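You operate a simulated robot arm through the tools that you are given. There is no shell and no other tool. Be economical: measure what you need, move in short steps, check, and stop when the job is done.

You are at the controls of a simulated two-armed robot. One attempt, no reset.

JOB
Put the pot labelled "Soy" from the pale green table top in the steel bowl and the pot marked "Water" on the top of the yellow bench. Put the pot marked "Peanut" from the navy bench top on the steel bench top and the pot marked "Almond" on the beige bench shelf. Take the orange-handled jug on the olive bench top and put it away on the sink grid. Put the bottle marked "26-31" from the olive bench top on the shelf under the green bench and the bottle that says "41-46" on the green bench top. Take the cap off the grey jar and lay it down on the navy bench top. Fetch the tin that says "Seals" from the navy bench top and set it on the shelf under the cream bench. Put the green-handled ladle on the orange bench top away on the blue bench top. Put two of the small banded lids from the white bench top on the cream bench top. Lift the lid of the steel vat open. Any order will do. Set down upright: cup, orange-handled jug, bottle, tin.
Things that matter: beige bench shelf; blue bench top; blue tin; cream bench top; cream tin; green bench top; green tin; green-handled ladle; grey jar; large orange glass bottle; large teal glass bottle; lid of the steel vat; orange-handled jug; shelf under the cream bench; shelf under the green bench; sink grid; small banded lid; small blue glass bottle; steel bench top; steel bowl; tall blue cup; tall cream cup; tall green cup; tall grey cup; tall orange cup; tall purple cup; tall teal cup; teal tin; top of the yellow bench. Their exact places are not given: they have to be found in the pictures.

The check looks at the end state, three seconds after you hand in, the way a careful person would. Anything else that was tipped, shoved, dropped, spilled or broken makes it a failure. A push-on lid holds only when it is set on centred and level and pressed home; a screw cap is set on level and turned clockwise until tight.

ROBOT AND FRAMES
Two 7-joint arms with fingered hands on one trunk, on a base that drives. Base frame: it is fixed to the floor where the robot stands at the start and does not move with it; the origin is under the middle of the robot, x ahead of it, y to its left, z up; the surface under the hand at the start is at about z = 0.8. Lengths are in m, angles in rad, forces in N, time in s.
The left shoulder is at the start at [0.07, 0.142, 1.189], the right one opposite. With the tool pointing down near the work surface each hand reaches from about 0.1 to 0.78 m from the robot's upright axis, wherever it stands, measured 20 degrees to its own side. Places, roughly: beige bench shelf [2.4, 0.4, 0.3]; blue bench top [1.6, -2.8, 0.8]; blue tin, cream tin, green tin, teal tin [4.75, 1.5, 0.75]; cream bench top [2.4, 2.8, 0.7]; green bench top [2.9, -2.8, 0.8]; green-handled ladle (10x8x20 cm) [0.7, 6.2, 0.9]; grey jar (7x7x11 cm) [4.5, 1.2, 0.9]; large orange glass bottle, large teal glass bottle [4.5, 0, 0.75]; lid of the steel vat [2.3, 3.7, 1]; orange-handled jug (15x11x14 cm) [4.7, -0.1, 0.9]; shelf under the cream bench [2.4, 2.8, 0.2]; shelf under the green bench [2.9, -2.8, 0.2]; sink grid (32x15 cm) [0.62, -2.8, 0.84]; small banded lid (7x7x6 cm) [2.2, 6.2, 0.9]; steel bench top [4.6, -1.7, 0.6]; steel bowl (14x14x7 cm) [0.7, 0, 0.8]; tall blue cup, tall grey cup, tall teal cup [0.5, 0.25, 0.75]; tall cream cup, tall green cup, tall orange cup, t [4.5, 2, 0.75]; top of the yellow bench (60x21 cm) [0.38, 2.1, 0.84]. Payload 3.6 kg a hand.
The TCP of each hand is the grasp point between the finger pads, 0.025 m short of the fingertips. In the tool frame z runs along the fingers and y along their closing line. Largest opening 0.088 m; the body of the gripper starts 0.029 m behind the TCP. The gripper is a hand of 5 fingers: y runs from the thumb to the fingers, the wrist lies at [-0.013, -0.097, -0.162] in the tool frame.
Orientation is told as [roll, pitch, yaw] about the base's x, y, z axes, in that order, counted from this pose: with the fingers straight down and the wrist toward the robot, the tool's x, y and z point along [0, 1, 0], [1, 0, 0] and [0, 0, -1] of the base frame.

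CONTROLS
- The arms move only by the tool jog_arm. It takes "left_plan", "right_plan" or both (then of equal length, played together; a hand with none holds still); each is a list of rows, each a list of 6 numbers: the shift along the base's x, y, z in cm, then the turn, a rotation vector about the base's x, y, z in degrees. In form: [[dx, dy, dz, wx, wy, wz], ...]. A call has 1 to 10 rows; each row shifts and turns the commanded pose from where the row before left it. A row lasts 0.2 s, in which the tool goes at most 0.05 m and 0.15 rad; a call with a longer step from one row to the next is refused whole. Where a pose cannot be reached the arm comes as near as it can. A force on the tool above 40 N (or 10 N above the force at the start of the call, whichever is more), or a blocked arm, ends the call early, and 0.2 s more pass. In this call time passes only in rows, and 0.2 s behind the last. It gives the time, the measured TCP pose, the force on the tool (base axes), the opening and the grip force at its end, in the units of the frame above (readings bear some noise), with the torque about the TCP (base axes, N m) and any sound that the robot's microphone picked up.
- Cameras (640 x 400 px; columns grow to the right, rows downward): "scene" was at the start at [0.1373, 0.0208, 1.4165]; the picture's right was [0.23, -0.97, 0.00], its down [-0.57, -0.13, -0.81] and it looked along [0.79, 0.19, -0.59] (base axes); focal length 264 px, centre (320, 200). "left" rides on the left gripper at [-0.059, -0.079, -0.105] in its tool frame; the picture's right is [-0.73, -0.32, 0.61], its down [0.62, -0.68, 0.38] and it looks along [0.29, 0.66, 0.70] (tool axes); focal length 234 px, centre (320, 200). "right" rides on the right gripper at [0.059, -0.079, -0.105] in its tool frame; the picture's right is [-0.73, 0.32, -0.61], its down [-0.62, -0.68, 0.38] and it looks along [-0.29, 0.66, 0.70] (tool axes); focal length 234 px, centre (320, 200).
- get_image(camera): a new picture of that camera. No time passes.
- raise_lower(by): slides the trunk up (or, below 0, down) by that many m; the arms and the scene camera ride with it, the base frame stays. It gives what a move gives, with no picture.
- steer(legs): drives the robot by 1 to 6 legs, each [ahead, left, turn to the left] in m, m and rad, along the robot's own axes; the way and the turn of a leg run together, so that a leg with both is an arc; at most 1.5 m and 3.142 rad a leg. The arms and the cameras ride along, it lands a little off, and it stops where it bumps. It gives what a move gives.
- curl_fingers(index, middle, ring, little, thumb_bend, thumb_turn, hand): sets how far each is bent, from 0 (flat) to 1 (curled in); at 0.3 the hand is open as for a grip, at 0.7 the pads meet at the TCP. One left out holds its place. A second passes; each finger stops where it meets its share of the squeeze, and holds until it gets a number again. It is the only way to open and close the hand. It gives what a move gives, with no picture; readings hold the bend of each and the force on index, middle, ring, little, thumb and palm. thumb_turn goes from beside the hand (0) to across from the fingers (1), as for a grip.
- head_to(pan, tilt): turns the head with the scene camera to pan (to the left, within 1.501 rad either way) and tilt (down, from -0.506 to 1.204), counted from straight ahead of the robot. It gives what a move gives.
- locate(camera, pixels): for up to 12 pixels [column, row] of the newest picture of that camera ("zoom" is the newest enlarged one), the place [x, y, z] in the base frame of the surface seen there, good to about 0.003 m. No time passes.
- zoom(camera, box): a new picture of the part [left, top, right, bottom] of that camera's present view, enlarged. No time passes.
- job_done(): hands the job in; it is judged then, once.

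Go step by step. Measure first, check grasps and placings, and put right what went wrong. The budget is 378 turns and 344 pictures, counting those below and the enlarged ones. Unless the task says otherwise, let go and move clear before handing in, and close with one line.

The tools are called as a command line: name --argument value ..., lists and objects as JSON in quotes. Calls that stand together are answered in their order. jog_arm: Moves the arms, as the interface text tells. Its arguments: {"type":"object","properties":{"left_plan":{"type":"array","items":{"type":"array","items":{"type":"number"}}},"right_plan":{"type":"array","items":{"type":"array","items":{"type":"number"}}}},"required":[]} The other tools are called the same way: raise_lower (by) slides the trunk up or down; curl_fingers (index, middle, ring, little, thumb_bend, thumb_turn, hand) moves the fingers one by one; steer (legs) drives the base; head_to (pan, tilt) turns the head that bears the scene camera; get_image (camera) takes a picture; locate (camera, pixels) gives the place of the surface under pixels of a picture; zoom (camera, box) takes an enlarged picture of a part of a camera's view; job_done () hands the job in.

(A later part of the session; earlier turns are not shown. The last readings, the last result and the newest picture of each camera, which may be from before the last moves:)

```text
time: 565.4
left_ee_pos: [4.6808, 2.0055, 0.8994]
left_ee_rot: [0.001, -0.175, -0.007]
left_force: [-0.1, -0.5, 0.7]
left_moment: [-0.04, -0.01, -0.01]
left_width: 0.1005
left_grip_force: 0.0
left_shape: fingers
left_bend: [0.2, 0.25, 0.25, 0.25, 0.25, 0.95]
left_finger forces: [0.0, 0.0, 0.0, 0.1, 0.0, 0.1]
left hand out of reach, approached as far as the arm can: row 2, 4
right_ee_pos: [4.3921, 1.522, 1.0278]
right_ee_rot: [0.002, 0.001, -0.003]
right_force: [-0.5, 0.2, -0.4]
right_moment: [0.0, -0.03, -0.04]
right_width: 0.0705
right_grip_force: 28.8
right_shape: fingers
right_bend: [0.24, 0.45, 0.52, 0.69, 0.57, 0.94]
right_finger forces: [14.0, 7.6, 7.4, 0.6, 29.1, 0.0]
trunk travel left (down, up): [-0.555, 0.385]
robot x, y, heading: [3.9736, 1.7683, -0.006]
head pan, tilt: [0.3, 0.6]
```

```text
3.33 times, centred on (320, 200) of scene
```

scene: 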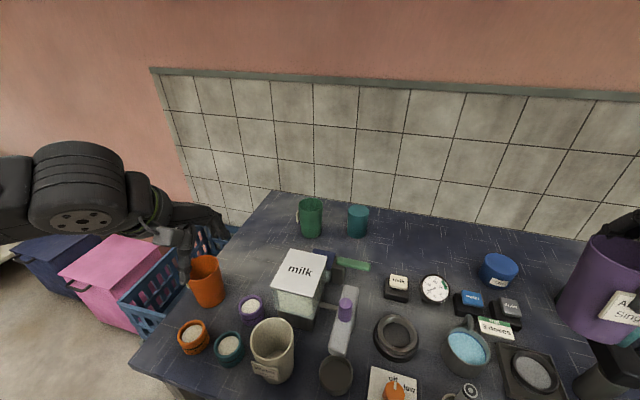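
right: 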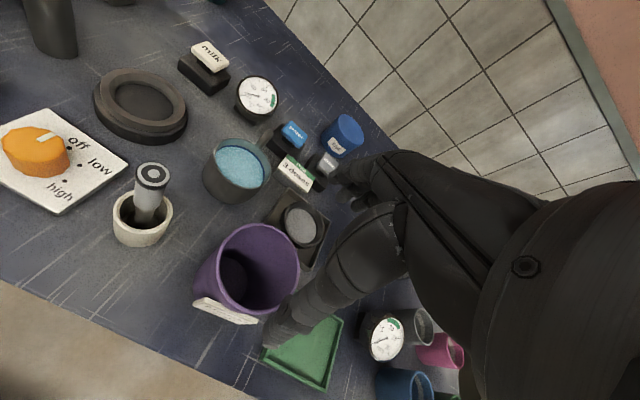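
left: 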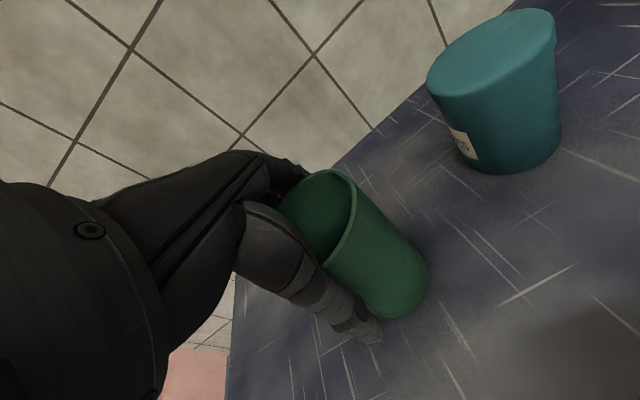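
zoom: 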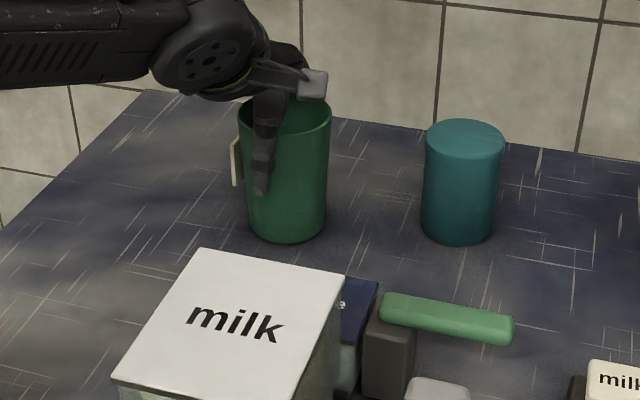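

The hand straddles the Peanut cup. Close, lift with the trunk and back out.

curl_fingers --hand "left" --index 0.7 --middle 0.7 --ring 0.7 --little 0.7 --thumb_bend 0.7

raise_lower --by 0.2

get_image --camera "left"

steer --legs '[[-0.6, 0, 0]]'

get_image --camera "scene"

```text
time: 566.4
left_ee_pos: [4.6805, 2.0054, 0.8999]
left_ee_rot: [0.002, -0.176, -0.008]
left_force: [0.4, 0.3, 6.9]
left_moment: [0.13, -0.25, 0.05]
left_width: 0.0739
left_grip_force: 30.2
left_shape: fingers
left_bend: [0.25, 0.47, 0.55, 0.7, 0.49, 0.92]
left_finger forces: [13.0, 8.2, 7.4, 0.2, 32.1, 0.1]
right_ee_pos: [4.3909, 1.5223, 1.026]
right_ee_rot: [0.002, -0.001, -0.004]
right_force: [0.0, 0.8, -0.4]
right_moment: [0.01, -0.01, 0.01]
right_width: 0.0706
right_grip_force: 30.1
right_shape: fingers
right_bend: [0.24, 0.45, 0.52, 0.69, 0.57, 0.94]
right_finger forces: [13.9, 7.5, 7.2, 0.6, 29.2, 0.0]
trunk travel left (down, up): [-0.555, 0.385]
robot x, y, heading: [3.9733, 1.7708, 0.002]
head pan, tilt: [0.3, 0.6]
```

```text
time: 568.6
left_ee_pos: [4.6818, 2.0043, 1.1003]
left_ee_rot: [0.001, -0.173, -0.007]
left_force: [0.0, 0.0, -0.7]
left_moment: [0.02, 0.02, -0.01]
left_width: 0.0737
left_grip_force: 29.4
left_shape: fingers
left_bend: [0.25, 0.47, 0.56, 0.7, 0.49, 0.91]
left_finger forces: [11.6, 8.0, 7.8, 0.2, 31.2, 0.0]
right_ee_pos: [4.3917, 1.5225, 1.2276]
right_ee_rot: [0.0, -0.001, -0.003]
right_force: [-0.1, 0.9, -1.1]
right_moment: [0.03, -0.02, -0.01]
right_width: 0.0706
right_grip_force: 29.2
right_shape: fingers
right_bend: [0.24, 0.45, 0.52, 0.69, 0.57, 0.94]
right_finger forces: [13.9, 7.6, 7.4, 0.6, 29.2, 0.0]
trunk travel left (down, up): [-0.755, 0.185]
robot x, y, heading: [3.9697, 1.7653, 0.0]
head pan, tilt: [0.3, 0.6]
```

```text
92 pictures are left
```

left: 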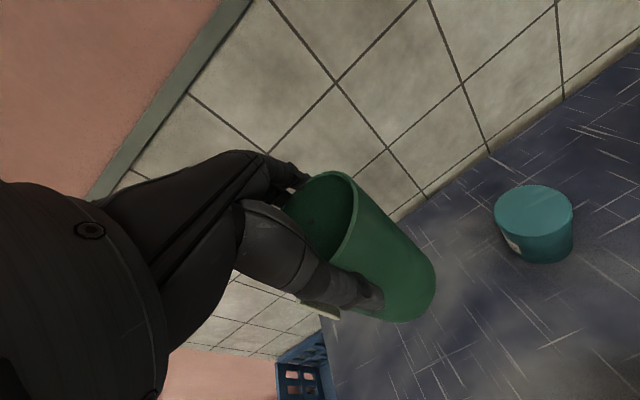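

```text
time: 572.0
left_ee_pos: [4.0846, 2.0027, 1.0989]
left_ee_rot: [0.002, -0.174, -0.012]
left_force: [0.2, -0.1, -0.7]
left_moment: [0.02, 0.0, 0.01]
left_width: 0.0735
left_grip_force: 29.9
left_shape: fingers
left_bend: [0.25, 0.47, 0.56, 0.7, 0.49, 0.91]
left_finger forces: [11.7, 8.1, 7.7, 0.2, 31.3, 0.0]
right_ee_pos: [3.7923, 1.5236, 1.2265]
right_ee_rot: [0.001, 0.002, -0.01]
right_force: [0.4, 0.8, -0.8]
right_moment: [0.0, 0.0, 0.0]
right_width: 0.0706
right_grip_force: 29.2
right_shape: fingers
right_bend: [0.24, 0.45, 0.52, 0.69, 0.57, 0.94]
right_finger forces: [14.0, 7.7, 7.4, 0.6, 29.2, 0.1]
trunk travel left (down, up): [-0.755, 0.185]
robot x, y, heading: [3.3694, 1.7737, -0.007]
head pan, tilt: [0.3, 0.6]
```

```text
91 pictures are left
```

scene: 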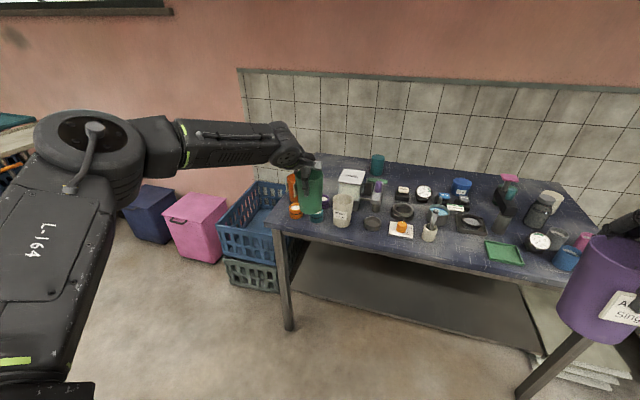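

Both cups are held. I retract the left, raise the trunk, move south and turn to face the beige bench.

jog_arm --left_plan '[[-4.5, -1, 1, 0, 0, 0], [-4.5, -1, 1, 0, 0, 0], [-4.5, -1, 1, 0, 0, 0], [-4.5, -1, 1, 0, 0, 0], [-4, 0, 1, 0, 0, 0]]'

raise_lower --by 0.15

steer --legs '[[0.1, -1.25, 0], [0, 0, -1.57]]'

head_to --pan -1.3 --tilt 0.5

get_image --camera "scene"

```text
time: 573.2
left_ee_pos: [3.8631, 1.9636, 1.1489]
left_ee_rot: [0.0, -0.179, -0.014]
left_force: [-0.4, 0.7, -1.0]
left_moment: [0.0, 0.04, -0.01]
left_width: 0.0735
left_grip_force: 28.7
left_shape: fingers
left_bend: [0.25, 0.47, 0.56, 0.7, 0.49, 0.91]
left_finger forces: [11.3, 8.5, 8.2, 0.2, 29.9, 0.0]
right_ee_pos: [3.789, 1.523, 1.2272]
right_ee_rot: [0.001, -0.001, -0.009]
right_force: [0.3, 0.5, -0.4]
right_moment: [-0.01, -0.01, -0.02]
right_width: 0.0706
right_grip_force: 29.3
right_shape: fingers
right_bend: [0.24, 0.45, 0.52, 0.69, 0.57, 0.94]
right_finger forces: [13.9, 7.6, 7.4, 0.6, 29.2, 0.1]
trunk travel left (down, up): [-0.755, 0.185]
robot x, y, heading: [3.369, 1.7697, -0.012]
head pan, tilt: [0.3, 0.6]
```

```text
time: 574.9
left_ee_pos: [3.8646, 1.9639, 1.2975]
left_ee_rot: [0.001, -0.176, -0.015]
left_force: [0.5, 0.1, -0.1]
left_moment: [0.01, 0.02, 0.03]
left_width: 0.0733
left_grip_force: 28.8
left_shape: fingers
left_bend: [0.25, 0.47, 0.56, 0.7, 0.49, 0.91]
left_finger forces: [11.3, 8.6, 8.1, 0.3, 29.8, 0.1]
right_ee_pos: [3.7916, 1.5226, 1.3772]
right_ee_rot: [0.002, 0.0, -0.01]
right_force: [0.6, -0.7, -1.7]
right_moment: [-0.02, 0.0, 0.02]
right_width: 0.0707
right_grip_force: 29.3
right_shape: fingers
right_bend: [0.24, 0.45, 0.52, 0.69, 0.57, 0.94]
right_finger forces: [13.9, 7.6, 7.4, 0.6, 29.1, 0.1]
trunk travel left (down, up): [-0.905, 0.035]
robot x, y, heading: [3.3722, 1.7734, -0.011]
head pan, tilt: [0.3, 0.6]
```

```text
time: 585.0
left_ee_pos: [3.6455, 0.0346, 1.296]
left_ee_rot: [0.001, -0.177, -1.589]
left_force: [-0.4, 0.4, -0.8]
left_moment: [0.03, 0.03, 0.04]
left_width: 0.0728
left_grip_force: 27.8
left_shape: fingers
left_bend: [0.25, 0.47, 0.56, 0.7, 0.49, 0.91]
left_finger forces: [10.8, 8.3, 8.1, 0.1, 28.4, 0.1]
right_ee_pos: [3.2053, 0.1086, 1.3773]
right_ee_rot: [0.002, 0.0, -1.585]
right_force: [0.2, 0.3, -0.7]
right_moment: [-0.01, 0.06, -0.01]
right_width: 0.0702
right_grip_force: 29.1
right_shape: fingers
right_bend: [0.24, 0.45, 0.52, 0.69, 0.57, 0.94]
right_finger forces: [13.4, 7.8, 7.4, 0.6, 28.3, 0.0]
trunk travel left (down, up): [-0.905, 0.035]
robot x, y, heading: [3.4557, 0.5286, -1.581]
head pan, tilt: [0.3, 0.6]
```

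```text
time: 586.7
left_ee_pos: [3.6455, 0.0338, 1.2977]
left_ee_rot: [0.001, -0.177, -1.588]
left_force: [0.6, -0.3, -0.8]
left_moment: [0.02, 0.0, -0.02]
left_width: 0.0729
left_grip_force: 28.2
left_shape: fingers
left_bend: [0.25, 0.47, 0.56, 0.7, 0.49, 0.91]
left_finger forces: [10.8, 8.3, 8.1, 0.1, 28.5, 0.1]
right_ee_pos: [3.2053, 0.1078, 1.3766]
right_ee_rot: [0.001, 0.002, -1.585]
right_force: [0.1, 0.1, -0.2]
right_moment: [-0.03, -0.01, 0.02]
right_width: 0.0707
right_grip_force: 28.4
right_shape: fingers
right_bend: [0.24, 0.45, 0.52, 0.69, 0.57, 0.94]
right_finger forces: [13.3, 7.6, 7.4, 0.6, 28.4, 0.1]
trunk travel left (down, up): [-0.905, 0.035]
robot x, y, heading: [3.4577, 0.5306, -1.583]
head pan, tilt: [-1.3, 0.499]
```

```text
90 pictures are left
```

scene: 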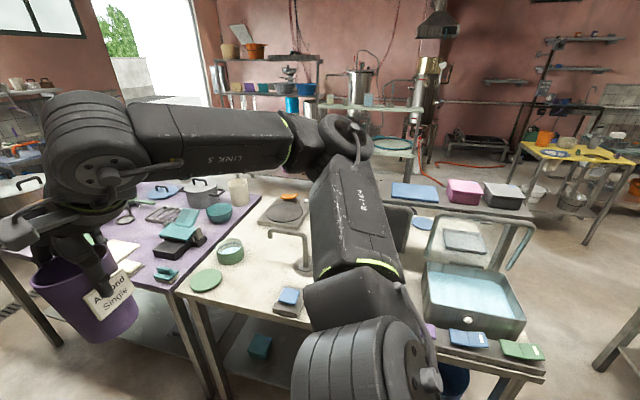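

locate --camera "scene" --pixels '[[200, 300], [540, 375], [260, 345], [240, 380], [205, 280], [165, 272], [565, 155], [630, 370]]'

steer --legs '[[0, 0, -1.56]]'

raise_lower --by -0.4

head_to --pan -0.1 --tilt 0.45

get_image --camera "scene"

```text
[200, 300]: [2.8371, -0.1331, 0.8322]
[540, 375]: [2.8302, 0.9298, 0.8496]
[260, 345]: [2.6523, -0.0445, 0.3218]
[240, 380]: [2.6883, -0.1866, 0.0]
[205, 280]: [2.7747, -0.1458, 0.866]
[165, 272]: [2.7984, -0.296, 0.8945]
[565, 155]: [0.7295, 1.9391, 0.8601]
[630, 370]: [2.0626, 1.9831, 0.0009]
```

```text
time: 591.0
left_ee_pos: [2.9563, 0.344, 1.2977]
left_ee_rot: [0.002, -0.176, 3.11]
left_force: [-0.2, 0.2, 0.0]
left_moment: [0.02, -0.03, -0.02]
left_width: 0.0724
left_grip_force: 27.5
left_shape: fingers
left_bend: [0.25, 0.48, 0.57, 0.7, 0.5, 0.91]
left_finger forces: [10.5, 8.0, 7.9, 0.1, 27.4, 0.0]
right_ee_pos: [3.0371, 0.7854, 1.3775]
right_ee_rot: [0.001, 0.0, 3.115]
right_force: [0.1, 0.1, -0.8]
right_moment: [0.0, -0.07, 0.0]
right_width: 0.0699
right_grip_force: 27.8
right_shape: fingers
right_bend: [0.24, 0.45, 0.52, 0.69, 0.57, 0.94]
right_finger forces: [13.1, 7.5, 7.3, 0.5, 27.4, 0.0]
trunk travel left (down, up): [-0.905, 0.035]
robot x, y, heading: [3.4571, 0.5262, 3.115]
head pan, tilt: [-1.3, 0.499]
```

```text
time: 594.8
left_ee_pos: [2.9563, 0.3447, 0.8985]
left_ee_rot: [0.003, -0.176, 3.11]
left_force: [0.5, 0.3, -1.3]
left_moment: [0.02, -0.03, -0.04]
left_width: 0.0725
left_grip_force: 27.5
left_shape: fingers
left_bend: [0.25, 0.48, 0.57, 0.7, 0.5, 0.91]
left_finger forces: [10.5, 8.2, 8.1, 0.0, 27.4, 0.0]
right_ee_pos: [3.0369, 0.7842, 0.9769]
right_ee_rot: [0.002, 0.0, 3.114]
right_force: [-0.6, 0.0, 0.0]
right_moment: [-0.01, 0.02, 0.01]
right_width: 0.07
right_grip_force: 27.8
right_shape: fingers
right_bend: [0.24, 0.45, 0.52, 0.69, 0.57, 0.94]
right_finger forces: [13.0, 7.5, 7.3, 0.6, 27.5, 0.1]
trunk travel left (down, up): [-0.505, 0.435]
robot x, y, heading: [3.4539, 0.5273, 3.114]
head pan, tilt: [-1.3, 0.499]
```

```text
time: 596.2
left_ee_pos: [2.957, 0.3446, 0.8974]
left_ee_rot: [0.001, -0.177, 3.109]
left_force: [0.4, -0.6, -0.8]
left_moment: [0.0, -0.01, 0.03]
left_width: 0.0725
left_grip_force: 27.0
left_shape: fingers
left_bend: [0.25, 0.48, 0.57, 0.7, 0.5, 0.91]
left_finger forces: [10.5, 8.1, 8.0, 0.1, 27.4, 0.0]
right_ee_pos: [3.0372, 0.7846, 0.9783]
right_ee_rot: [0.002, 0.001, 3.115]
right_force: [0.4, 0.1, -0.1]
right_moment: [-0.03, -0.02, -0.01]
right_width: 0.07
right_grip_force: 27.7
right_shape: fingers
right_bend: [0.24, 0.45, 0.52, 0.69, 0.57, 0.94]
right_finger forces: [12.9, 7.4, 7.3, 0.6, 27.5, 0.0]
trunk travel left (down, up): [-0.505, 0.435]
robot x, y, heading: [3.4568, 0.5294, 3.113]
head pan, tilt: [-0.099, 0.45]
```

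```text
89 pictures are left
```

scene: 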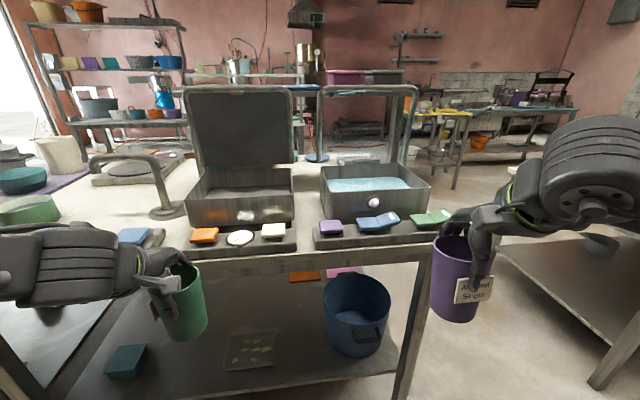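

raise_lower --by -0.35

head_to --pan 0.0 --tilt 0.5

get_image --camera "scene"

```text
time: 599.6
left_ee_pos: [2.9562, 0.344, 0.5486]
left_ee_rot: [0.002, -0.175, 3.109]
left_force: [0.0, 0.0, -1.6]
left_moment: [0.0, 0.0, 0.0]
left_width: 0.0722
left_grip_force: 27.0
left_shape: fingers
left_bend: [0.25, 0.48, 0.57, 0.7, 0.5, 0.91]
left_finger forces: [10.5, 8.2, 8.0, 0.1, 27.3, 0.1]
right_ee_pos: [3.0373, 0.7839, 0.6282]
right_ee_rot: [0.0, 0.001, 3.114]
right_force: [-0.1, 0.2, -0.8]
right_moment: [0.0, 0.03, -0.01]
right_width: 0.0701
right_grip_force: 27.0
right_shape: fingers
right_bend: [0.24, 0.45, 0.52, 0.69, 0.57, 0.94]
right_finger forces: [13.1, 7.5, 7.3, 0.5, 27.5, 0.1]
trunk travel left (down, up): [-0.155, 0.785]
robot x, y, heading: [3.4551, 0.5311, 3.115]
head pan, tilt: [-0.099, 0.45]
```

```text
time: 600.3
left_ee_pos: [2.9565, 0.3436, 0.5491]
left_ee_rot: [0.002, -0.177, 3.11]
left_force: [0.8, 0.7, -0.5]
left_moment: [0.01, -0.07, -0.03]
left_width: 0.0722
left_grip_force: 26.9
left_shape: fingers
left_bend: [0.25, 0.48, 0.57, 0.7, 0.5, 0.91]
left_finger forces: [10.6, 8.1, 8.0, 0.1, 27.3, 0.0]
right_ee_pos: [3.0372, 0.7847, 0.6272]
right_ee_rot: [0.001, -0.001, 3.113]
right_force: [1.1, 0.8, -0.5]
right_moment: [0.03, -0.01, 0.01]
right_width: 0.0698
right_grip_force: 27.5
right_shape: fingers
right_bend: [0.24, 0.45, 0.52, 0.69, 0.57, 0.94]
right_finger forces: [13.1, 7.4, 7.2, 0.5, 27.5, 0.0]
trunk travel left (down, up): [-0.155, 0.785]
robot x, y, heading: [3.4585, 0.5299, 3.112]
head pan, tilt: [0.0, 0.499]
```

```text
88 pictures are left
```

scene: 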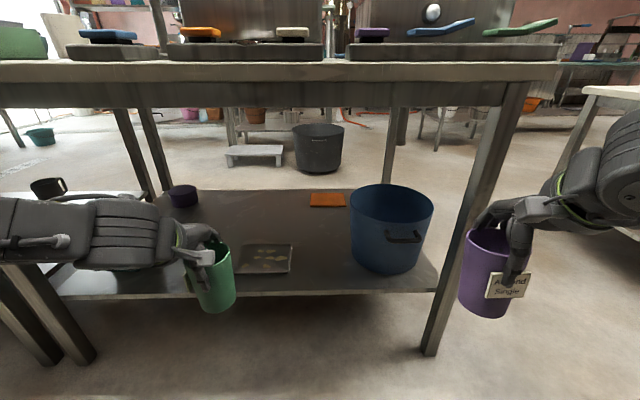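

locate --camera "scene" --pixels '[[320, 250], [320, 275], [300, 230], [345, 240], [292, 262], [352, 262], [320, 285], [320, 215], [300, 85], [300, 105], [435, 330]]'

```text
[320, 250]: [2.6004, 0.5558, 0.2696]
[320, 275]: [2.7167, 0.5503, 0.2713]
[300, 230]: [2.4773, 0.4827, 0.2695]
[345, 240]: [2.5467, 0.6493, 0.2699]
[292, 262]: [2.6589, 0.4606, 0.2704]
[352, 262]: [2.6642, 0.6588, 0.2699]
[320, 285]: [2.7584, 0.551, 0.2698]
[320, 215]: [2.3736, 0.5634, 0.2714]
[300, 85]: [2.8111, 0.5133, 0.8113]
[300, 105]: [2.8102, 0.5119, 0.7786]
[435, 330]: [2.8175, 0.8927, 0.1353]
```

Shelf z 0.27; free spot at (2.66, 0.56) between tray and bucket. I retract the left hand, reposition, lower, and bring the Almond cup down in front.

jog_arm --left_plan '[[4, 0, 0, 0, 0, 0], [4, 0, 0, 0, 0, 0], [4, 0, 0, 0, 0, 0], [3, 0, 0, 0, 0, 0]]'

steer --legs '[[0.1, 0.17, 0.02]]'

raise_lower --by -0.1

jog_arm --right_plan '[[0, 0, -4, 0, 0, 0], [0, 0, -4, 0, 0, 0], [0, 0, -3, 0, 0, 0], [0, 0, 0, 0, 0, 0]]'

get_image --camera "scene"

```text
time: 601.3
left_ee_pos: [3.0363, 0.3479, 0.576]
left_ee_rot: [0.002, -0.174, 3.108]
left_force: [0.0, -0.2, -0.7]
left_moment: [0.01, -0.02, -0.02]
left_width: 0.0721
left_grip_force: 27.2
left_shape: fingers
left_bend: [0.25, 0.48, 0.57, 0.7, 0.5, 0.91]
left_finger forces: [10.6, 8.2, 8.1, 0.1, 27.1, 0.0]
left hand out of reach, approached as far as the arm can: row 2, 3, 4
right_ee_pos: [3.0384, 0.7844, 0.6259]
right_ee_rot: [0.002, 0.0, 3.114]
right_force: [-0.3, 0.4, -0.8]
right_moment: [0.01, -0.01, -0.03]
right_width: 0.0702
right_grip_force: 27.8
right_shape: fingers
right_bend: [0.24, 0.45, 0.52, 0.69, 0.57, 0.94]
right_finger forces: [12.9, 7.3, 7.2, 0.5, 27.4, 0.0]
trunk travel left (down, up): [-0.155, 0.785]
robot x, y, heading: [3.454, 0.5322, 3.114]
head pan, tilt: [0.0, 0.499]
```

```text
time: 602.9
left_ee_pos: [2.9358, 0.1691, 0.5771]
left_ee_rot: [0.002, -0.173, 3.131]
left_force: [0.6, -1.2, -0.1]
left_moment: [0.01, 0.03, -0.02]
left_width: 0.0721
left_grip_force: 27.0
left_shape: fingers
left_bend: [0.25, 0.48, 0.57, 0.7, 0.5, 0.91]
left_finger forces: [10.6, 8.2, 8.1, 0.1, 27.1, 0.1]
right_ee_pos: [2.9293, 0.6046, 0.627]
right_ee_rot: [0.0, 0.0, 3.137]
right_force: [-0.3, -0.2, -0.3]
right_moment: [-0.01, 0.01, -0.02]
right_width: 0.0702
right_grip_force: 27.8
right_shape: fingers
right_bend: [0.24, 0.45, 0.52, 0.69, 0.57, 0.94]
right_finger forces: [13.0, 7.3, 7.2, 0.5, 27.6, 0.0]
trunk travel left (down, up): [-0.155, 0.785]
robot x, y, heading: [3.3531, 0.3633, 3.133]
head pan, tilt: [0.0, 0.499]
```

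```text
time: 604.2
left_ee_pos: [2.9362, 0.1689, 0.4763]
left_ee_rot: [0.002, -0.173, 3.131]
left_force: [0.0, 0.8, -0.7]
left_moment: [-0.04, 0.0, -0.02]
left_width: 0.0725
left_grip_force: 27.0
left_shape: fingers
left_bend: [0.25, 0.48, 0.57, 0.7, 0.5, 0.91]
left_finger forces: [10.6, 8.2, 8.2, 0.1, 27.2, 0.1]
right_ee_pos: [2.9278, 0.6059, 0.5277]
right_ee_rot: [0.001, 0.002, 3.136]
right_force: [-0.7, 0.8, -0.1]
right_moment: [0.03, -0.01, -0.02]
right_width: 0.07
right_grip_force: 27.4
right_shape: fingers
right_bend: [0.24, 0.45, 0.52, 0.69, 0.57, 0.94]
right_finger forces: [13.0, 7.3, 7.3, 0.5, 27.5, 0.0]
trunk travel left (down, up): [-0.055, 0.885]
robot x, y, heading: [3.3516, 0.3556, 3.138]
head pan, tilt: [0.0, 0.499]
```

```text
time: 605.2
left_ee_pos: [2.9366, 0.1682, 0.4771]
left_ee_rot: [0.003, -0.173, 3.133]
left_force: [0.6, -0.5, -0.2]
left_moment: [0.0, -0.02, 0.04]
left_width: 0.0723
left_grip_force: 26.9
left_shape: fingers
left_bend: [0.25, 0.48, 0.57, 0.7, 0.5, 0.91]
left_finger forces: [10.7, 8.2, 8.2, 0.1, 27.1, 0.0]
right_ee_pos: [2.9265, 0.6038, 0.4139]
right_ee_rot: [0.002, 0.001, 3.136]
right_force: [-0.3, 0.0, 0.7]
right_moment: [-0.01, -0.05, -0.01]
right_width: 0.0701
right_grip_force: 27.1
right_shape: fingers
right_bend: [0.25, 0.45, 0.52, 0.7, 0.57, 0.94]
right_finger forces: [12.8, 7.4, 7.3, 0.3, 26.9, 0.0]
trunk travel left (down, up): [-0.055, 0.885]
robot x, y, heading: [3.3503, 0.3573, 3.135]
head pan, tilt: [0.0, 0.499]
```

```text
87 pictures are left
```

scene: 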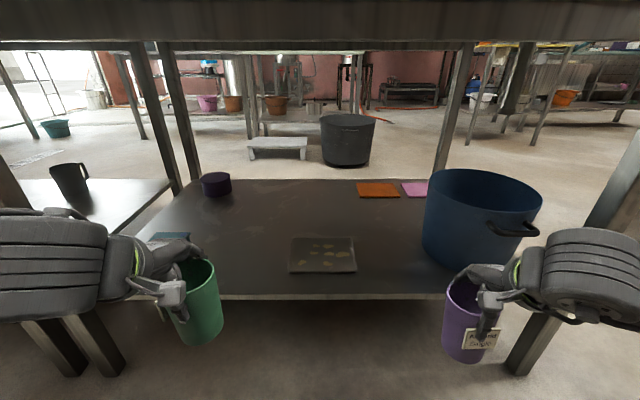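

jog_arm --right_plan '[[-4, -0.9, 0, 0, 0, 0], [-4, -0.9, 0, 0, 0, 0], [-4, -0.9, 0, 0, 0, 0], [-4, -0.9, 0, 0, 0, 0], [-4, -0.9, 0, 0, 0, 0], [-3.6, -0.9, 0, 0, 0, 0], [0, 0, -3, 0, 0, 0], [0, 0, 0, 0, 0, 0]]'

get_image --camera "scene"

```text
time: 607.0
left_ee_pos: [2.9369, 0.1678, 0.4763]
left_ee_rot: [0.002, -0.173, 3.132]
left_force: [-0.6, 0.0, -0.8]
left_moment: [-0.01, -0.01, 0.02]
left_width: 0.072
left_grip_force: 26.8
left_shape: fingers
left_bend: [0.25, 0.48, 0.57, 0.7, 0.5, 0.91]
left_finger forces: [10.5, 8.2, 8.2, 0.1, 27.0, 0.0]
right_ee_pos: [2.6913, 0.5495, 0.3873]
right_ee_rot: [0.002, 0.0, 3.137]
right_force: [-0.3, -0.3, -0.5]
right_moment: [-0.01, 0.0, -0.06]
right_width: 0.0694
right_grip_force: 26.7
right_shape: fingers
right_bend: [0.25, 0.45, 0.52, 0.7, 0.57, 0.94]
right_finger forces: [12.7, 7.2, 7.2, 0.3, 26.2, 0.0]
trunk travel left (down, up): [-0.055, 0.885]
robot x, y, heading: [3.3518, 0.3546, 3.139]
head pan, tilt: [0.0, 0.499]
```

```text
86 pictures are left
```

scene: 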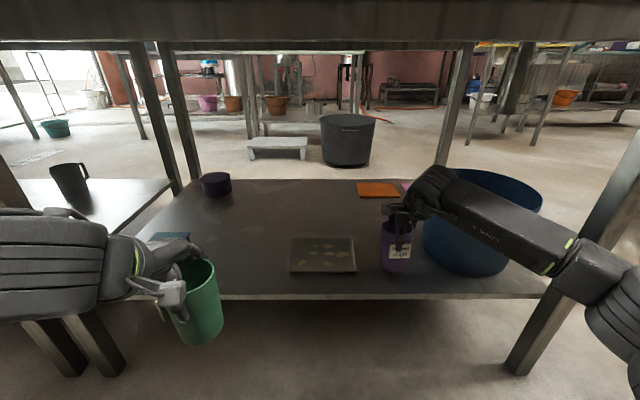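

locate --camera "scene" --pixels '[[440, 180], [480, 225], [530, 200], [500, 240], [470, 215]]'

zoom --camera "scene" --box '[360, 140, 600, 300]'

```text
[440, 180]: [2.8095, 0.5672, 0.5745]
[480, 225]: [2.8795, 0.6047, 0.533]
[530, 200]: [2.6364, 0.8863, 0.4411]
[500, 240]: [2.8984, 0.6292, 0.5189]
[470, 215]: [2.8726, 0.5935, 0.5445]
```

```text
2.50 times, centred on (480, 220) of scene
```

zoom: 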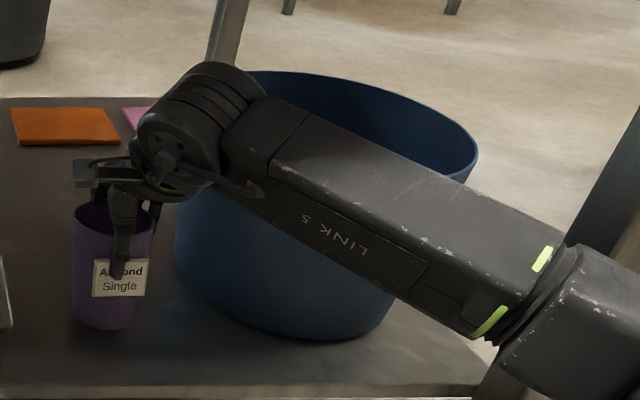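

The forearm is clear of the bucket (rim 0.44). I lower the last 2 cm.

jog_arm --right_plan '[[0, 0, -1.2, 0, 0, 0], [0, 0, -0.6, 0, 0, 0], [0, 0, -0.5, 0, 0, 0], [0, 0, 0, 0, 0, 0]]'

```text
time: 608.0
left_ee_pos: [2.9386, 0.1681, 0.4779]
left_ee_rot: [0.001, -0.177, 3.131]
left_force: [1.1, -0.2, -0.7]
left_moment: [-0.01, -0.01, 0.02]
left_width: 0.0721
left_grip_force: 26.7
left_shape: fingers
left_bend: [0.25, 0.48, 0.57, 0.7, 0.5, 0.91]
left_finger forces: [10.6, 8.2, 8.2, 0.1, 27.0, 0.0]
right_ee_pos: [2.6915, 0.5511, 0.3686]
right_ee_rot: [0.002, -0.009, 3.135]
right_force: [3.3, 1.5, 29.0]
right_moment: [0.0, 0.25, 0.03]
right_width: 0.07
right_grip_force: 30.3
right_shape: fingers
right_bend: [0.24, 0.45, 0.52, 0.7, 0.57, 0.94]
right_finger forces: [15.0, 6.9, 7.3, 0.2, 31.3, 0.0]
trunk travel left (down, up): [-0.055, 0.885]
robot x, y, heading: [3.351, 0.3586, 3.135]
head pan, tilt: [0.0, 0.499]
```

Seated. Release, rise a bit, and back out.

jog_arm --right_plan '[[0, 0, 0.5, 0, 0, 0], [0, 0, 0, 0, 0, 0]]'

curl_fingers --hand "right" --index 0.1 --middle 0.15 --ring 0.2 --little 0.2 --thumb_bend 0.15

raise_lower --by 0.06

jog_arm --right_plan '[[0, 0, 1.5, 0, 0, 0], [4, 1, 0, 0, 0, 0], [4.5, 1, 0, 0, 0, 0], [4.5, 1, 0, 0, 0, 0], [4.5, 1, 0, 0, 0, 0], [4.5, 1, 0, 0, 0, 0]]'

get_image --camera "scene"

```text
time: 608.6
left_ee_pos: [2.9371, 0.1684, 0.478]
left_ee_rot: [0.001, -0.176, 3.133]
left_force: [-0.1, 0.0, -0.4]
left_moment: [-0.03, -0.03, -0.01]
left_width: 0.0721
left_grip_force: 27.4
left_shape: fingers
left_bend: [0.25, 0.48, 0.57, 0.7, 0.5, 0.91]
left_finger forces: [10.6, 8.2, 8.3, 0.1, 27.0, 0.1]
right_ee_pos: [2.6928, 0.5517, 0.3696]
right_ee_rot: [0.0, -0.002, 3.137]
right_force: [-2.1, 1.1, 16.7]
right_moment: [-0.02, 0.48, -0.01]
right_width: 0.0697
right_grip_force: 29.9
right_shape: fingers
right_bend: [0.24, 0.45, 0.52, 0.7, 0.57, 0.94]
right_finger forces: [15.2, 7.6, 8.4, 0.3, 28.1, 0.0]
trunk travel left (down, up): [-0.055, 0.885]
robot x, y, heading: [3.3514, 0.3607, 3.134]
head pan, tilt: [0.0, 0.499]
```

```text
time: 609.6
left_ee_pos: [2.9366, 0.1676, 0.4766]
left_ee_rot: [0.002, -0.174, 3.131]
left_force: [0.3, 0.5, -0.6]
left_moment: [0.03, -0.01, -0.01]
left_width: 0.0722
left_grip_force: 26.6
left_shape: fingers
left_bend: [0.25, 0.48, 0.57, 0.7, 0.5, 0.91]
left_finger forces: [10.7, 8.3, 8.3, 0.1, 26.9, 0.0]
right_ee_pos: [2.6919, 0.5513, 0.3691]
right_ee_rot: [0.003, 0.0, 3.137]
right_force: [-0.1, 0.0, 0.2]
right_moment: [0.03, -0.03, -0.01]
right_width: 0.1175
right_grip_force: 0.1
right_shape: fingers
right_bend: [0.1, 0.15, 0.2, 0.2, 0.15, 0.97]
right_finger forces: [0.0, 0.1, 0.0, 0.0, 0.1, 0.0]
trunk travel left (down, up): [-0.055, 0.885]
robot x, y, heading: [3.3501, 0.3587, 3.133]
head pan, tilt: [0.0, 0.499]
```

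```text
time: 610.6
left_ee_pos: [2.9356, 0.1695, 0.5366]
left_ee_rot: [0.0, -0.174, 3.132]
left_force: [0.7, -0.6, -2.0]
left_moment: [-0.02, 0.01, 0.01]
left_width: 0.072
left_grip_force: 27.2
left_shape: fingers
left_bend: [0.25, 0.48, 0.57, 0.7, 0.5, 0.91]
left_finger forces: [10.7, 8.2, 8.2, 0.2, 27.1, 0.0]
right_ee_pos: [2.6914, 0.5509, 0.4284]
right_ee_rot: [0.001, 0.0, 3.136]
right_force: [0.2, 0.6, 0.0]
right_moment: [0.01, -0.01, -0.03]
right_width: 0.1174
right_grip_force: 0.0
right_shape: fingers
right_bend: [0.1, 0.15, 0.2, 0.2, 0.15, 0.97]
right_finger forces: [0.0, 0.0, 0.0, 0.1, 0.0, 0.0]
trunk travel left (down, up): [-0.115, 0.825]
robot x, y, heading: [3.3546, 0.3558, 3.136]
head pan, tilt: [0.0, 0.499]
```

```text
time: 612.0
left_ee_pos: [2.9362, 0.1673, 0.5377]
left_ee_rot: [0.002, -0.172, 3.133]
left_force: [0.0, -0.2, -0.3]
left_moment: [-0.01, 0.0, -0.01]
left_width: 0.0719
left_grip_force: 27.7
left_shape: fingers
left_bend: [0.25, 0.48, 0.57, 0.7, 0.5, 0.91]
left_finger forces: [10.6, 8.1, 8.2, 0.1, 27.0, 0.0]
right_ee_pos: [2.9127, 0.6009, 0.4432]
right_ee_rot: [0.002, 0.002, 3.136]
right_force: [-0.3, 0.0, -0.1]
right_moment: [-0.03, -0.01, 0.01]
right_width: 0.1178
right_grip_force: 0.1
right_shape: fingers
right_bend: [0.1, 0.15, 0.2, 0.2, 0.15, 0.97]
right_finger forces: [0.0, 0.1, 0.0, 0.1, 0.0, 0.0]
trunk travel left (down, up): [-0.115, 0.825]
robot x, y, heading: [3.3514, 0.3593, 3.141]
head pan, tilt: [0.0, 0.499]
```

```text
84 pictures are left
```

scene: 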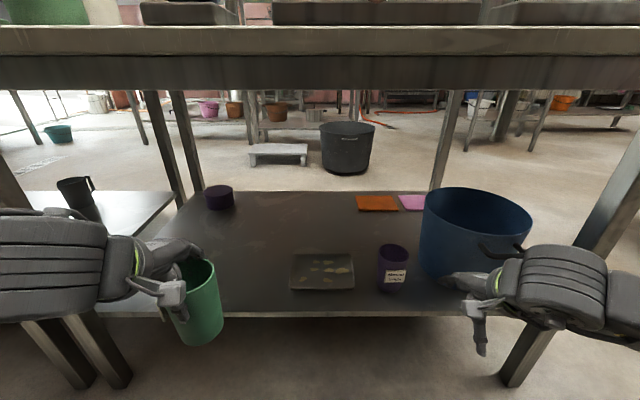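

Almond stands on the beige bench's shelf. Now Peanut to the steel bench.

steer --legs '[[-0.15, 0, 0]]'

raise_lower --by 0.4

raise_lower --by 0.2

steer --legs '[[0, 0, 1.57], [1.5, 0, 0], [0.5, 0, 0], [0, 0, 1.57]]'

head_to --pan 0.1 --tilt 0.65

get_image --camera "scene"

```text
time: 613.4
left_ee_pos: [3.0842, 0.1676, 0.5363]
left_ee_rot: [0.003, -0.172, 3.133]
left_force: [0.3, -0.3, 0.4]
left_moment: [0.02, -0.02, 0.01]
left_width: 0.0719
left_grip_force: 26.8
left_shape: fingers
left_bend: [0.25, 0.48, 0.57, 0.7, 0.5, 0.91]
left_finger forces: [10.6, 8.3, 8.1, 0.1, 27.0, 0.0]
right_ee_pos: [3.0609, 0.6017, 0.4433]
right_ee_rot: [0.001, -0.001, 3.137]
right_force: [0.5, 0.6, -0.4]
right_moment: [0.0, 0.04, -0.01]
right_width: 0.1176
right_grip_force: 0.0
right_shape: fingers
right_bend: [0.1, 0.15, 0.2, 0.2, 0.15, 0.97]
right_finger forces: [0.1, 0.0, 0.0, 0.0, 0.0, 0.1]
trunk travel left (down, up): [-0.115, 0.825]
robot x, y, heading: [3.501, 0.3578, 3.137]
head pan, tilt: [0.0, 0.499]
```

```text
time: 617.2
left_ee_pos: [3.0842, 0.1673, 0.9366]
left_ee_rot: [0.002, -0.173, 3.131]
left_force: [-0.3, 0.8, 0.5]
left_moment: [0.04, 0.0, 0.01]
left_width: 0.0723
left_grip_force: 26.7
left_shape: fingers
left_bend: [0.25, 0.48, 0.57, 0.7, 0.5, 0.91]
left_finger forces: [10.6, 8.3, 8.1, 0.1, 27.1, 0.0]
right_ee_pos: [3.0599, 0.6013, 0.844]
right_ee_rot: [0.002, 0.0, 3.137]
right_force: [0.9, 0.9, 0.4]
right_moment: [0.04, -0.01, 0.03]
right_width: 0.1176
right_grip_force: 0.2
right_shape: fingers
right_bend: [0.1, 0.15, 0.2, 0.2, 0.15, 0.97]
right_finger forces: [0.0, 0.0, 0.0, 0.1, 0.0, 0.0]
trunk travel left (down, up): [-0.515, 0.425]
robot x, y, heading: [3.4984, 0.3567, 3.134]
head pan, tilt: [0.0, 0.499]
```

```text
time: 619.4
left_ee_pos: [3.0848, 0.1683, 1.1372]
left_ee_rot: [0.002, -0.173, 3.13]
left_force: [-0.1, -0.1, -0.8]
left_moment: [0.01, 0.02, 0.0]
left_width: 0.0724
left_grip_force: 27.1
left_shape: fingers
left_bend: [0.25, 0.48, 0.57, 0.7, 0.5, 0.91]
left_finger forces: [10.6, 8.3, 8.3, 0.1, 26.9, 0.1]
right_ee_pos: [3.06, 0.6002, 1.0428]
right_ee_rot: [0.0, -0.001, 3.135]
right_force: [-0.2, 0.1, 0.1]
right_moment: [0.0, 0.0, 0.01]
right_width: 0.1175
right_grip_force: 0.0
right_shape: fingers
right_bend: [0.1, 0.15, 0.2, 0.2, 0.15, 0.97]
right_finger forces: [0.0, 0.0, 0.0, 0.1, 0.0, 0.0]
trunk travel left (down, up): [-0.715, 0.225]
robot x, y, heading: [3.4979, 0.3592, 3.139]
head pan, tilt: [0.0, 0.499]
```

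```text
time: 636.8
left_ee_pos: [3.8895, -1.4421, 1.1363]
left_ee_rot: [0.004, -0.174, -0.061]
left_force: [-0.6, -0.2, -0.5]
left_moment: [0.0, 0.0, -0.05]
left_width: 0.0715
left_grip_force: 26.3
left_shape: fingers
left_bend: [0.26, 0.48, 0.57, 0.7, 0.5, 0.91]
left_finger forces: [10.2, 7.8, 8.3, 0.1, 25.5, 0.1]
right_ee_pos: [3.8905, -1.8763, 1.0429]
right_ee_rot: [0.003, -0.001, -0.057]
right_force: [0.0, -0.3, -0.9]
right_moment: [-0.01, -0.03, 0.01]
right_width: 0.1175
right_grip_force: 0.1
right_shape: fingers
right_bend: [0.1, 0.15, 0.2, 0.2, 0.15, 0.97]
right_finger forces: [0.1, 0.1, 0.1, 0.0, 0.0, 0.1]
trunk travel left (down, up): [-0.715, 0.225]
robot x, y, heading: [3.4647, -1.6107, -0.052]
head pan, tilt: [0.0, 0.499]
```

```text
time: 637.5
left_ee_pos: [3.8888, -1.4418, 1.1376]
left_ee_rot: [0.002, -0.174, -0.059]
left_force: [0.1, 0.2, -1.1]
left_moment: [0.02, 0.01, 0.01]
left_width: 0.0714
left_grip_force: 26.0
left_shape: fingers
left_bend: [0.26, 0.48, 0.57, 0.7, 0.5, 0.91]
left_finger forces: [10.2, 7.9, 8.2, 0.1, 25.5, 0.0]
right_ee_pos: [3.8931, -1.8755, 1.0435]
right_ee_rot: [0.001, 0.001, -0.055]
right_force: [0.5, -0.4, 0.0]
right_moment: [-0.01, 0.0, -0.01]
right_width: 0.1176
right_grip_force: 0.0
right_shape: fingers
right_bend: [0.1, 0.15, 0.2, 0.2, 0.15, 0.97]
right_finger forces: [0.1, 0.1, 0.1, 0.1, 0.0, 0.0]
trunk travel left (down, up): [-0.715, 0.225]
robot x, y, heading: [3.4673, -1.6126, -0.058]
head pan, tilt: [0.099, 0.649]
```

```text
83 pictures are left
```

scene: 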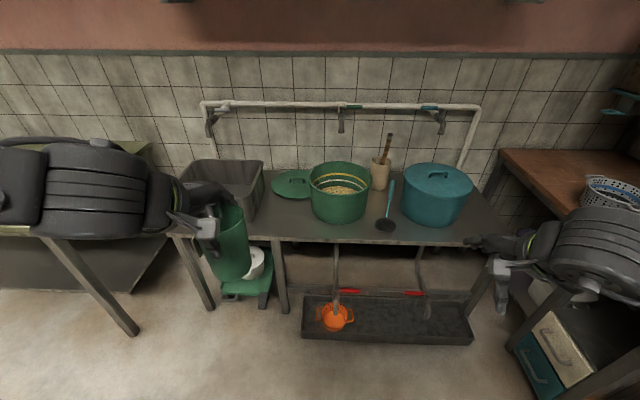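

locate --camera "scene" --pixels '[[290, 222], [280, 235], [300, 205], [360, 235], [300, 190], [345, 215], [262, 200], [470, 235], [455, 225], [265, 230]]'

zoom --camera "scene" --box '[170, 140, 490, 270]'

```text
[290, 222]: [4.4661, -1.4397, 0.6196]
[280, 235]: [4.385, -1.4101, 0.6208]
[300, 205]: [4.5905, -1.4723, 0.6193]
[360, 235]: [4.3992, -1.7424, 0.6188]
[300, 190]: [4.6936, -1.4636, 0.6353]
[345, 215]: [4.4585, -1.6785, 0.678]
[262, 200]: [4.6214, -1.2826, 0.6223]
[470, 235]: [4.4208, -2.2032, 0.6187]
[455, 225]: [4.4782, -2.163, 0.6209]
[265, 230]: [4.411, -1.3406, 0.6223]
```

```text
2.00 times, centred on (330, 205) of scene
```

zoom: 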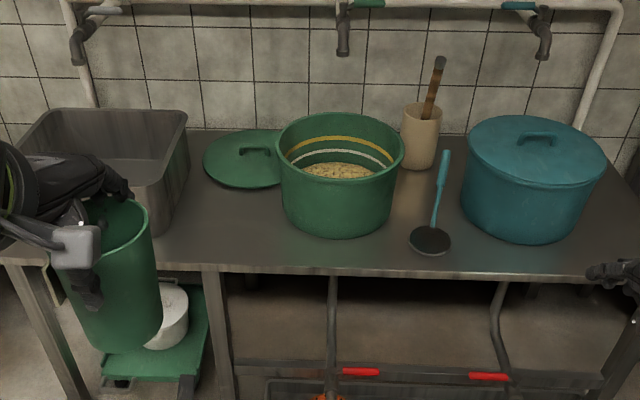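

Free spot (4.46, −1.44) on the steel bench (z 0.62). I drive up and lower.

steer --legs '[[0.33, 0, 0.058]]'

raise_lower --by -0.25

get_image --camera "scene"

```text
time: 639.6
left_ee_pos: [4.2041, -1.4215, 1.1364]
left_ee_rot: [0.001, -0.172, 0.007]
left_force: [-0.3, 0.3, -0.4]
left_moment: [0.01, 0.02, 0.02]
left_width: 0.0714
left_grip_force: 25.6
left_shape: fingers
left_bend: [0.26, 0.48, 0.57, 0.7, 0.5, 0.91]
left_finger forces: [10.2, 7.9, 8.3, 0.1, 25.6, 0.1]
right_ee_pos: [4.2356, -1.8543, 1.0435]
right_ee_rot: [0.003, 0.001, 0.01]
right_force: [0.0, 0.8, -1.0]
right_moment: [-0.04, -0.03, -0.03]
right_width: 0.1173
right_grip_force: 0.0
right_shape: fingers
right_bend: [0.1, 0.15, 0.2, 0.2, 0.15, 0.97]
right_finger forces: [0.0, 0.0, 0.0, 0.0, 0.0, 0.0]
trunk travel left (down, up): [-0.715, 0.225]
robot x, y, heading: [3.7969, -1.6149, 0.012]
head pan, tilt: [0.099, 0.649]
```

```text
time: 642.2
left_ee_pos: [4.2044, -1.4214, 0.8857]
left_ee_rot: [0.002, -0.172, 0.006]
left_force: [1.3, -0.1, -0.7]
left_moment: [0.04, -0.04, 0.03]
left_width: 0.0712
left_grip_force: 26.2
left_shape: fingers
left_bend: [0.26, 0.48, 0.57, 0.7, 0.5, 0.91]
left_finger forces: [10.2, 8.0, 8.1, 0.1, 25.5, 0.0]
right_ee_pos: [4.2351, -1.8541, 0.7926]
right_ee_rot: [0.0, 0.001, 0.01]
right_force: [-0.8, 0.1, 0.1]
right_moment: [0.0, 0.02, 0.0]
right_width: 0.1178
right_grip_force: 0.0
right_shape: fingers
right_bend: [0.1, 0.15, 0.2, 0.2, 0.15, 0.97]
right_finger forces: [0.0, 0.0, 0.0, 0.0, 0.1, 0.0]
trunk travel left (down, up): [-0.465, 0.475]
robot x, y, heading: [3.7897, -1.6179, 0.005]
head pan, tilt: [0.099, 0.649]
```

```text
81 pictures are left
```

scene: 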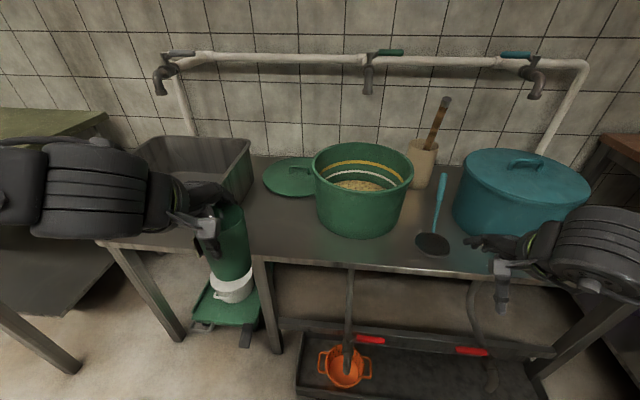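

jog_arm --left_plan '[[4.2, -0.3, 0, 0, 0, 0], [4.2, -0.3, 0, 0, 0, 0], [4.2, -0.3, 0, 0, 0, 0], [4.2, -0.3, 0, 0, 0, 0], [4.2, -0.3, 0, 0, 0, 0], [4.2, -0.3, -1, 0, 0, 0], [0, 0, -4, 0, 0, 0], [0, 0, -4, 0, 0, 0], [0, 0, -4, 0, 0, 0], [0, 0, 0, 0, 0, 0]]'

get_image --camera "scene"

```text
time: 644.4
left_ee_pos: [4.4479, -1.4311, 0.761]
left_ee_rot: [0.002, -0.175, 0.006]
left_force: [-0.2, -0.4, -0.8]
left_moment: [0.01, 0.0, 0.02]
left_width: 0.0708
left_grip_force: 26.2
left_shape: fingers
left_bend: [0.26, 0.48, 0.57, 0.7, 0.5, 0.91]
left_finger forces: [10.4, 8.3, 8.5, 0.1, 25.3, 0.0]
left hand out of reach, approached as far as the arm can: row 9
right_ee_pos: [4.2356, -1.8541, 0.7925]
right_ee_rot: [0.003, 0.002, 0.011]
right_force: [-0.2, -0.5, -0.8]
right_moment: [-0.03, 0.01, -0.02]
right_width: 0.1175
right_grip_force: 0.0
right_shape: fingers
right_bend: [0.1, 0.15, 0.2, 0.2, 0.15, 0.97]
right_finger forces: [0.1, 0.0, 0.0, 0.0, 0.0, 0.0]
trunk travel left (down, up): [-0.465, 0.475]
robot x, y, heading: [3.7941, -1.6165, 0.012]
head pan, tilt: [0.099, 0.649]
```

```text
80 pictures are left
```

scene: 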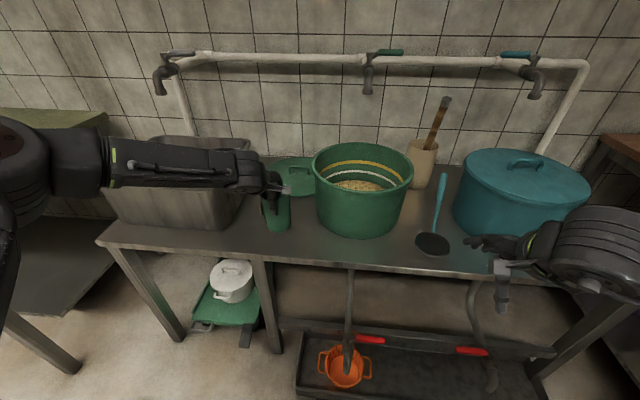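

raise_lower --by -0.03

zoom --camera "scene" --box '[220, 140, 360, 260]'

```text
time: 645.2
left_ee_pos: [4.4481, -1.4332, 0.7303]
left_ee_rot: [0.004, -0.175, 0.005]
left_force: [0.0, -0.4, -0.4]
left_moment: [-0.01, -0.02, 0.02]
left_width: 0.0706
left_grip_force: 26.0
left_shape: fingers
left_bend: [0.26, 0.48, 0.57, 0.7, 0.5, 0.91]
left_finger forces: [10.4, 8.2, 8.5, 0.1, 25.3, 0.1]
right_ee_pos: [4.2354, -1.8536, 0.7629]
right_ee_rot: [0.001, -0.001, 0.009]
right_force: [0.5, 0.2, 0.7]
right_moment: [0.0, 0.03, -0.01]
right_width: 0.1173
right_grip_force: 0.0
right_shape: fingers
right_bend: [0.1, 0.15, 0.2, 0.2, 0.15, 0.97]
right_finger forces: [0.1, 0.0, 0.0, 0.0, 0.0, 0.0]
trunk travel left (down, up): [-0.435, 0.505]
robot x, y, heading: [3.793, -1.6214, 0.012]
head pan, tilt: [0.099, 0.649]
```

```text
3.33 times, centred on (290, 200) of scene
```

zoom: 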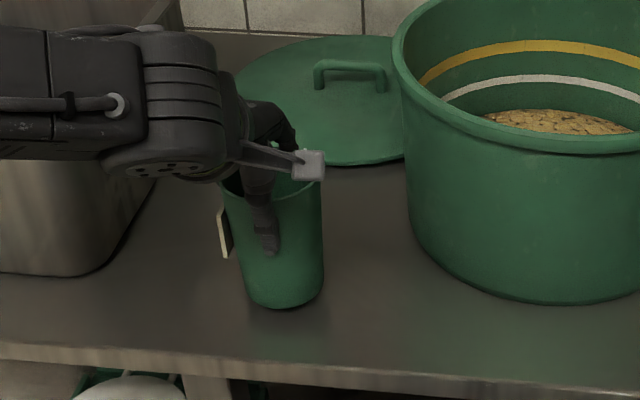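

raise_lower --by -0.012

```text
time: 645.8
left_ee_pos: [4.4471, -1.4326, 0.7216]
left_ee_rot: [0.001, -0.176, 0.004]
left_force: [0.0, -0.5, 8.7]
left_moment: [0.09, -0.19, 0.01]
left_width: 0.0707
left_grip_force: 26.6
left_shape: fingers
left_bend: [0.26, 0.48, 0.57, 0.7, 0.5, 0.91]
left_finger forces: [11.5, 8.1, 8.5, 0.1, 26.3, 0.0]
right_ee_pos: [4.2347, -1.8545, 0.7523]
right_ee_rot: [0.002, 0.0, 0.009]
right_force: [-0.1, -1.0, -0.4]
right_moment: [-0.01, 0.0, -0.01]
right_width: 0.1175
right_grip_force: 0.0
right_shape: fingers
right_bend: [0.1, 0.15, 0.2, 0.2, 0.15, 0.97]
right_finger forces: [0.1, 0.0, 0.0, 0.0, 0.0, 0.0]
trunk travel left (down, up): [-0.423, 0.517]
robot x, y, heading: [3.7901, -1.6151, 0.012]
head pan, tilt: [0.099, 0.649]
```

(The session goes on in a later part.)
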